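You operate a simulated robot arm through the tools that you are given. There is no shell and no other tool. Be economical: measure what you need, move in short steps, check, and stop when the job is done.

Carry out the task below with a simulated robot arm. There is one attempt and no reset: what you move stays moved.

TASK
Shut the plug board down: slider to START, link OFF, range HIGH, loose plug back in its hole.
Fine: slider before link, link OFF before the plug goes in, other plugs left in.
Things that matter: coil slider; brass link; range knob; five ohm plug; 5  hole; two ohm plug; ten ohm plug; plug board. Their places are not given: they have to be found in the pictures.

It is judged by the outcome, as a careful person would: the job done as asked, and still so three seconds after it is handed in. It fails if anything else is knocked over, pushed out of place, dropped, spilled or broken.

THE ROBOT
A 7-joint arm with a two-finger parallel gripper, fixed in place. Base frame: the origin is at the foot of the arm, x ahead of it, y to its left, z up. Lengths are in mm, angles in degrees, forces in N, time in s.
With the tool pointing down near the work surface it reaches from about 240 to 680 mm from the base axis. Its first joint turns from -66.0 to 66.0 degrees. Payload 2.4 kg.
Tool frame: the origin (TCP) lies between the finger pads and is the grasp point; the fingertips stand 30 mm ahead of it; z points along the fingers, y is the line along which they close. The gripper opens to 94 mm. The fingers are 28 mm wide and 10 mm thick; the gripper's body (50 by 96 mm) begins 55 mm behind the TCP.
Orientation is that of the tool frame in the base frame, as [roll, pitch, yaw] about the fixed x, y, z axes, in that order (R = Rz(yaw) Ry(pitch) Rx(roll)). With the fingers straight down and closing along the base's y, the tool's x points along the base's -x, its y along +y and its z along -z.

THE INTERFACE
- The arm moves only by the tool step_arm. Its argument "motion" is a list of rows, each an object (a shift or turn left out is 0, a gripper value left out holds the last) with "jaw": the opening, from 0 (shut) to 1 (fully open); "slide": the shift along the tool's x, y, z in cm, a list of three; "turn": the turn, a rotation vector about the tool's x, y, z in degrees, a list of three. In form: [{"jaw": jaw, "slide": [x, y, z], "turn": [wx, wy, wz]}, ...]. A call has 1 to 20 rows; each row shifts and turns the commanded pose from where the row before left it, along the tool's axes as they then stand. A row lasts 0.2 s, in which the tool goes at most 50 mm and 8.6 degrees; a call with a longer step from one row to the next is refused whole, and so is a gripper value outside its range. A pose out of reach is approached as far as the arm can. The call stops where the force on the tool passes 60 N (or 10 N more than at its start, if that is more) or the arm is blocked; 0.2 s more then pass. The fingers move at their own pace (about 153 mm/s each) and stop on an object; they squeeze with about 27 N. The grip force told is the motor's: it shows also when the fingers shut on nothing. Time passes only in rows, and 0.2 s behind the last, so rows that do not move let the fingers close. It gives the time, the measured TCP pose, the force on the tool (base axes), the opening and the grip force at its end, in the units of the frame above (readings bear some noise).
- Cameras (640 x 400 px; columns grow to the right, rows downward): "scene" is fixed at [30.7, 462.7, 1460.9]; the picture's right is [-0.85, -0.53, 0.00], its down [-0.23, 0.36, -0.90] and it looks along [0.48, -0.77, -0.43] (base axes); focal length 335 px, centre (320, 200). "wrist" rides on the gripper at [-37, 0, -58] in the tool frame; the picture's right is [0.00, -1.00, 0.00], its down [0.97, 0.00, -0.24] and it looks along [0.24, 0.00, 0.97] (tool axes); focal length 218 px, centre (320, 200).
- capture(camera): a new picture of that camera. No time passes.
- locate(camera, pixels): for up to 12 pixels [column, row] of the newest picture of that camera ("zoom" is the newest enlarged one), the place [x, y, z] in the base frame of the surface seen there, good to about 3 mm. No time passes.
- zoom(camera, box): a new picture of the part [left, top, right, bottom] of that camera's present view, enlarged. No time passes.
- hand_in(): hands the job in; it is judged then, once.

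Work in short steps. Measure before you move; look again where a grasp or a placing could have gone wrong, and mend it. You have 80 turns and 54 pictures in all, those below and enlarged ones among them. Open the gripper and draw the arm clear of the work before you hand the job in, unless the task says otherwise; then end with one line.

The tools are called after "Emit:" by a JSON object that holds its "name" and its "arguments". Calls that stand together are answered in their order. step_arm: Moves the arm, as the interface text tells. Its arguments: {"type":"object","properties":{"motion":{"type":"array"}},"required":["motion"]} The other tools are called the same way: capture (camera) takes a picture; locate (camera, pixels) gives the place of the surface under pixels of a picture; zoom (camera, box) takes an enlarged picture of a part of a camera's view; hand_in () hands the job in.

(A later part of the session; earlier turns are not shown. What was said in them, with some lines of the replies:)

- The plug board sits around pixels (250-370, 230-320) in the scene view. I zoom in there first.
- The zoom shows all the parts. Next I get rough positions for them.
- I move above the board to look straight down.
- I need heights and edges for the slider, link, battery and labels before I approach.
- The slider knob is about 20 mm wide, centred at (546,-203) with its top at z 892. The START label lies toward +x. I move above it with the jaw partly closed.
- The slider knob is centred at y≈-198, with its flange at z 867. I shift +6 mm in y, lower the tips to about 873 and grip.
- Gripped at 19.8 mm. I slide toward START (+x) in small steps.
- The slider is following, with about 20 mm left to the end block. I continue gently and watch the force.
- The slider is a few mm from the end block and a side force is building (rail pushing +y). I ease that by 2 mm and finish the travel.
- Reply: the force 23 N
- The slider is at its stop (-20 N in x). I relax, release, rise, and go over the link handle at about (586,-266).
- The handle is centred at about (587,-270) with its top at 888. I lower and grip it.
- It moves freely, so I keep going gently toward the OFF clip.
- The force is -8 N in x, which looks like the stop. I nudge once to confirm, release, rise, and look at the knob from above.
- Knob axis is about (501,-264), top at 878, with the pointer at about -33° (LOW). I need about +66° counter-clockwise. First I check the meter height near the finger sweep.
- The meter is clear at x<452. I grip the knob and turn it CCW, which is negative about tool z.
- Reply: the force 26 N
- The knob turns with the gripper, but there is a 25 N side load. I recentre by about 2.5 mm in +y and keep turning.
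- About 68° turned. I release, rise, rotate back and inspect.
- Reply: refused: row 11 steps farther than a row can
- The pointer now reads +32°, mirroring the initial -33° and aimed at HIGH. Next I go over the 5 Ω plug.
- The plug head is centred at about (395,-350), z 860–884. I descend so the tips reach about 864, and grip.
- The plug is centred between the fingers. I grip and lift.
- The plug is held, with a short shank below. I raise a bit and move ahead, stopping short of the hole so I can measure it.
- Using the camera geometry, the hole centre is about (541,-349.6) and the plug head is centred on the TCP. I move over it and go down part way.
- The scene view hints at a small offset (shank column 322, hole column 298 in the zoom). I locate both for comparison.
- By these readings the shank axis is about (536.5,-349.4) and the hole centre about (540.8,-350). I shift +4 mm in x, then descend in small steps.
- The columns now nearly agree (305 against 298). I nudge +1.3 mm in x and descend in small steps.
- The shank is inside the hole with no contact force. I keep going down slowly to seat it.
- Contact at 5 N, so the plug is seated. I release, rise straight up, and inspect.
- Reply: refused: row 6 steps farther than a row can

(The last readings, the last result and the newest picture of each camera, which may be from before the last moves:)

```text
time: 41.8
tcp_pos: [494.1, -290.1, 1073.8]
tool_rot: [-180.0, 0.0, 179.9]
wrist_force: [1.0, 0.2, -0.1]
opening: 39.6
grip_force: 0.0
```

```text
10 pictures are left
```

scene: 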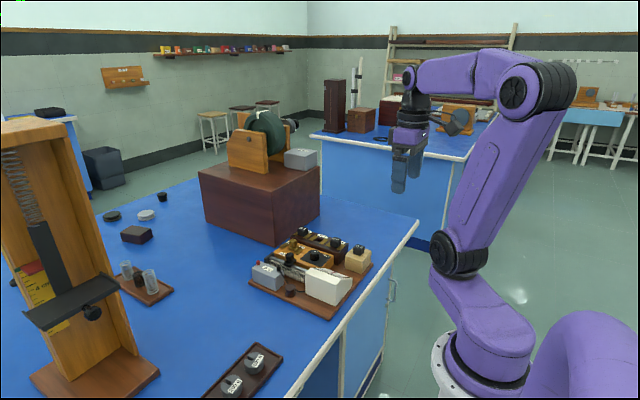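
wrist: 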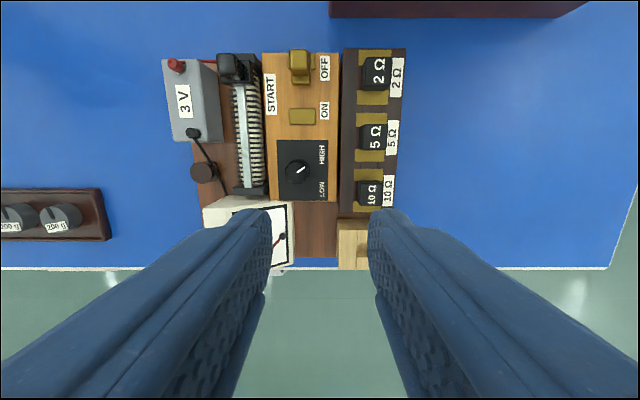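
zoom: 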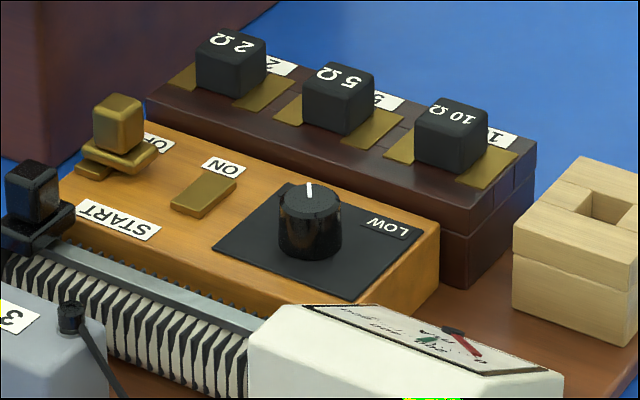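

The 5 Ω plug sits level with its neighbours. I zoom in for a last check on the slider, link and knob.

Emit:
{"name": "zoom", "arguments": {"camera": "wrist", "box": [210, 40, 410, 210]}}

Emit:
{"name": "zoom", "arguments": {"camera": "scene", "box": [256, 236, 304, 266]}}

```text
2.35 times, centred on (310, 125) of wrist
```

zoom: 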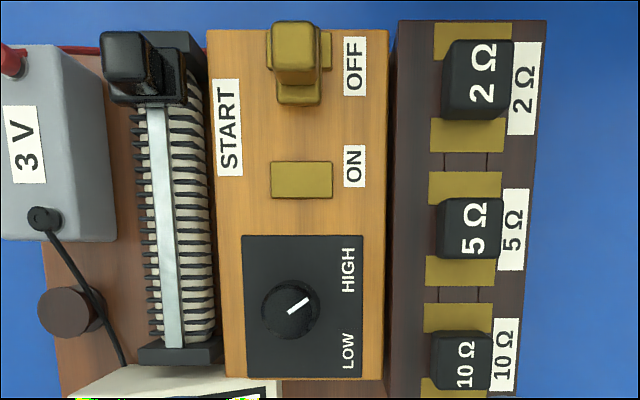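

```text
13.33 times, centred on (280, 251) of scene
```

zoom: 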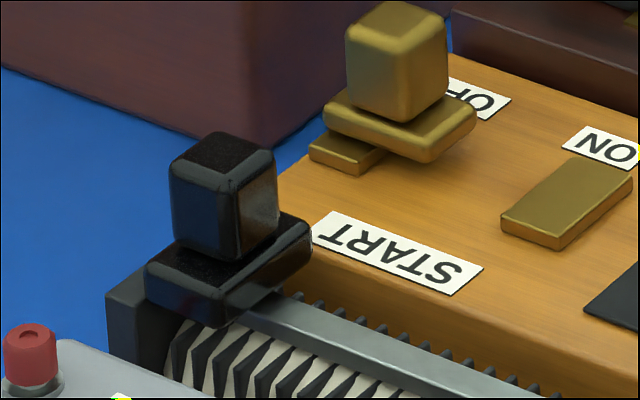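

Everything is in place: slider at START, link OFF, pointer at HIGH, three plugs seated. I open the gripper fully and draw the arm back.

Emit:
{"name": "step_arm", "arguments": {"motion": [{"jaw": 1, "slide": [0, 0, -4]}, {"slide": [3, 0, -3]}, {"slide": [4, 0, -1]}, {"slide": [4, 0, 0]}, {"slide": [4, 0, 0]}, {}]}}

Emit:
{"name": "capture", "arguments": {"camera": "scene"}}

```text
time: 43.2
tcp_pos: [344.3, -290.3, 1155.2]
tool_rot: [-179.9, 0.0, 180.0]
wrist_force: [-0.1, 0.1, 0.1]
opening: 94.1
grip_force: 0.2
```

```text
7 pictures are left
```

scene: 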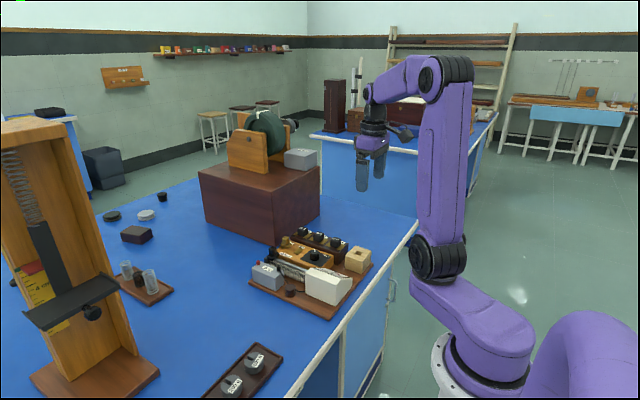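

The arm is clear and nothing else has moved, so I hand the job in.

Emit:
{"name": "hand_in", "arguments": {}}

```text
The job is handed in.
```

The plug board is shut down: slider at START, then link OFF, range at HIGH, and the 5 Ω plug back in its hole, with the 2 Ω and 10 Ω plugs left in.
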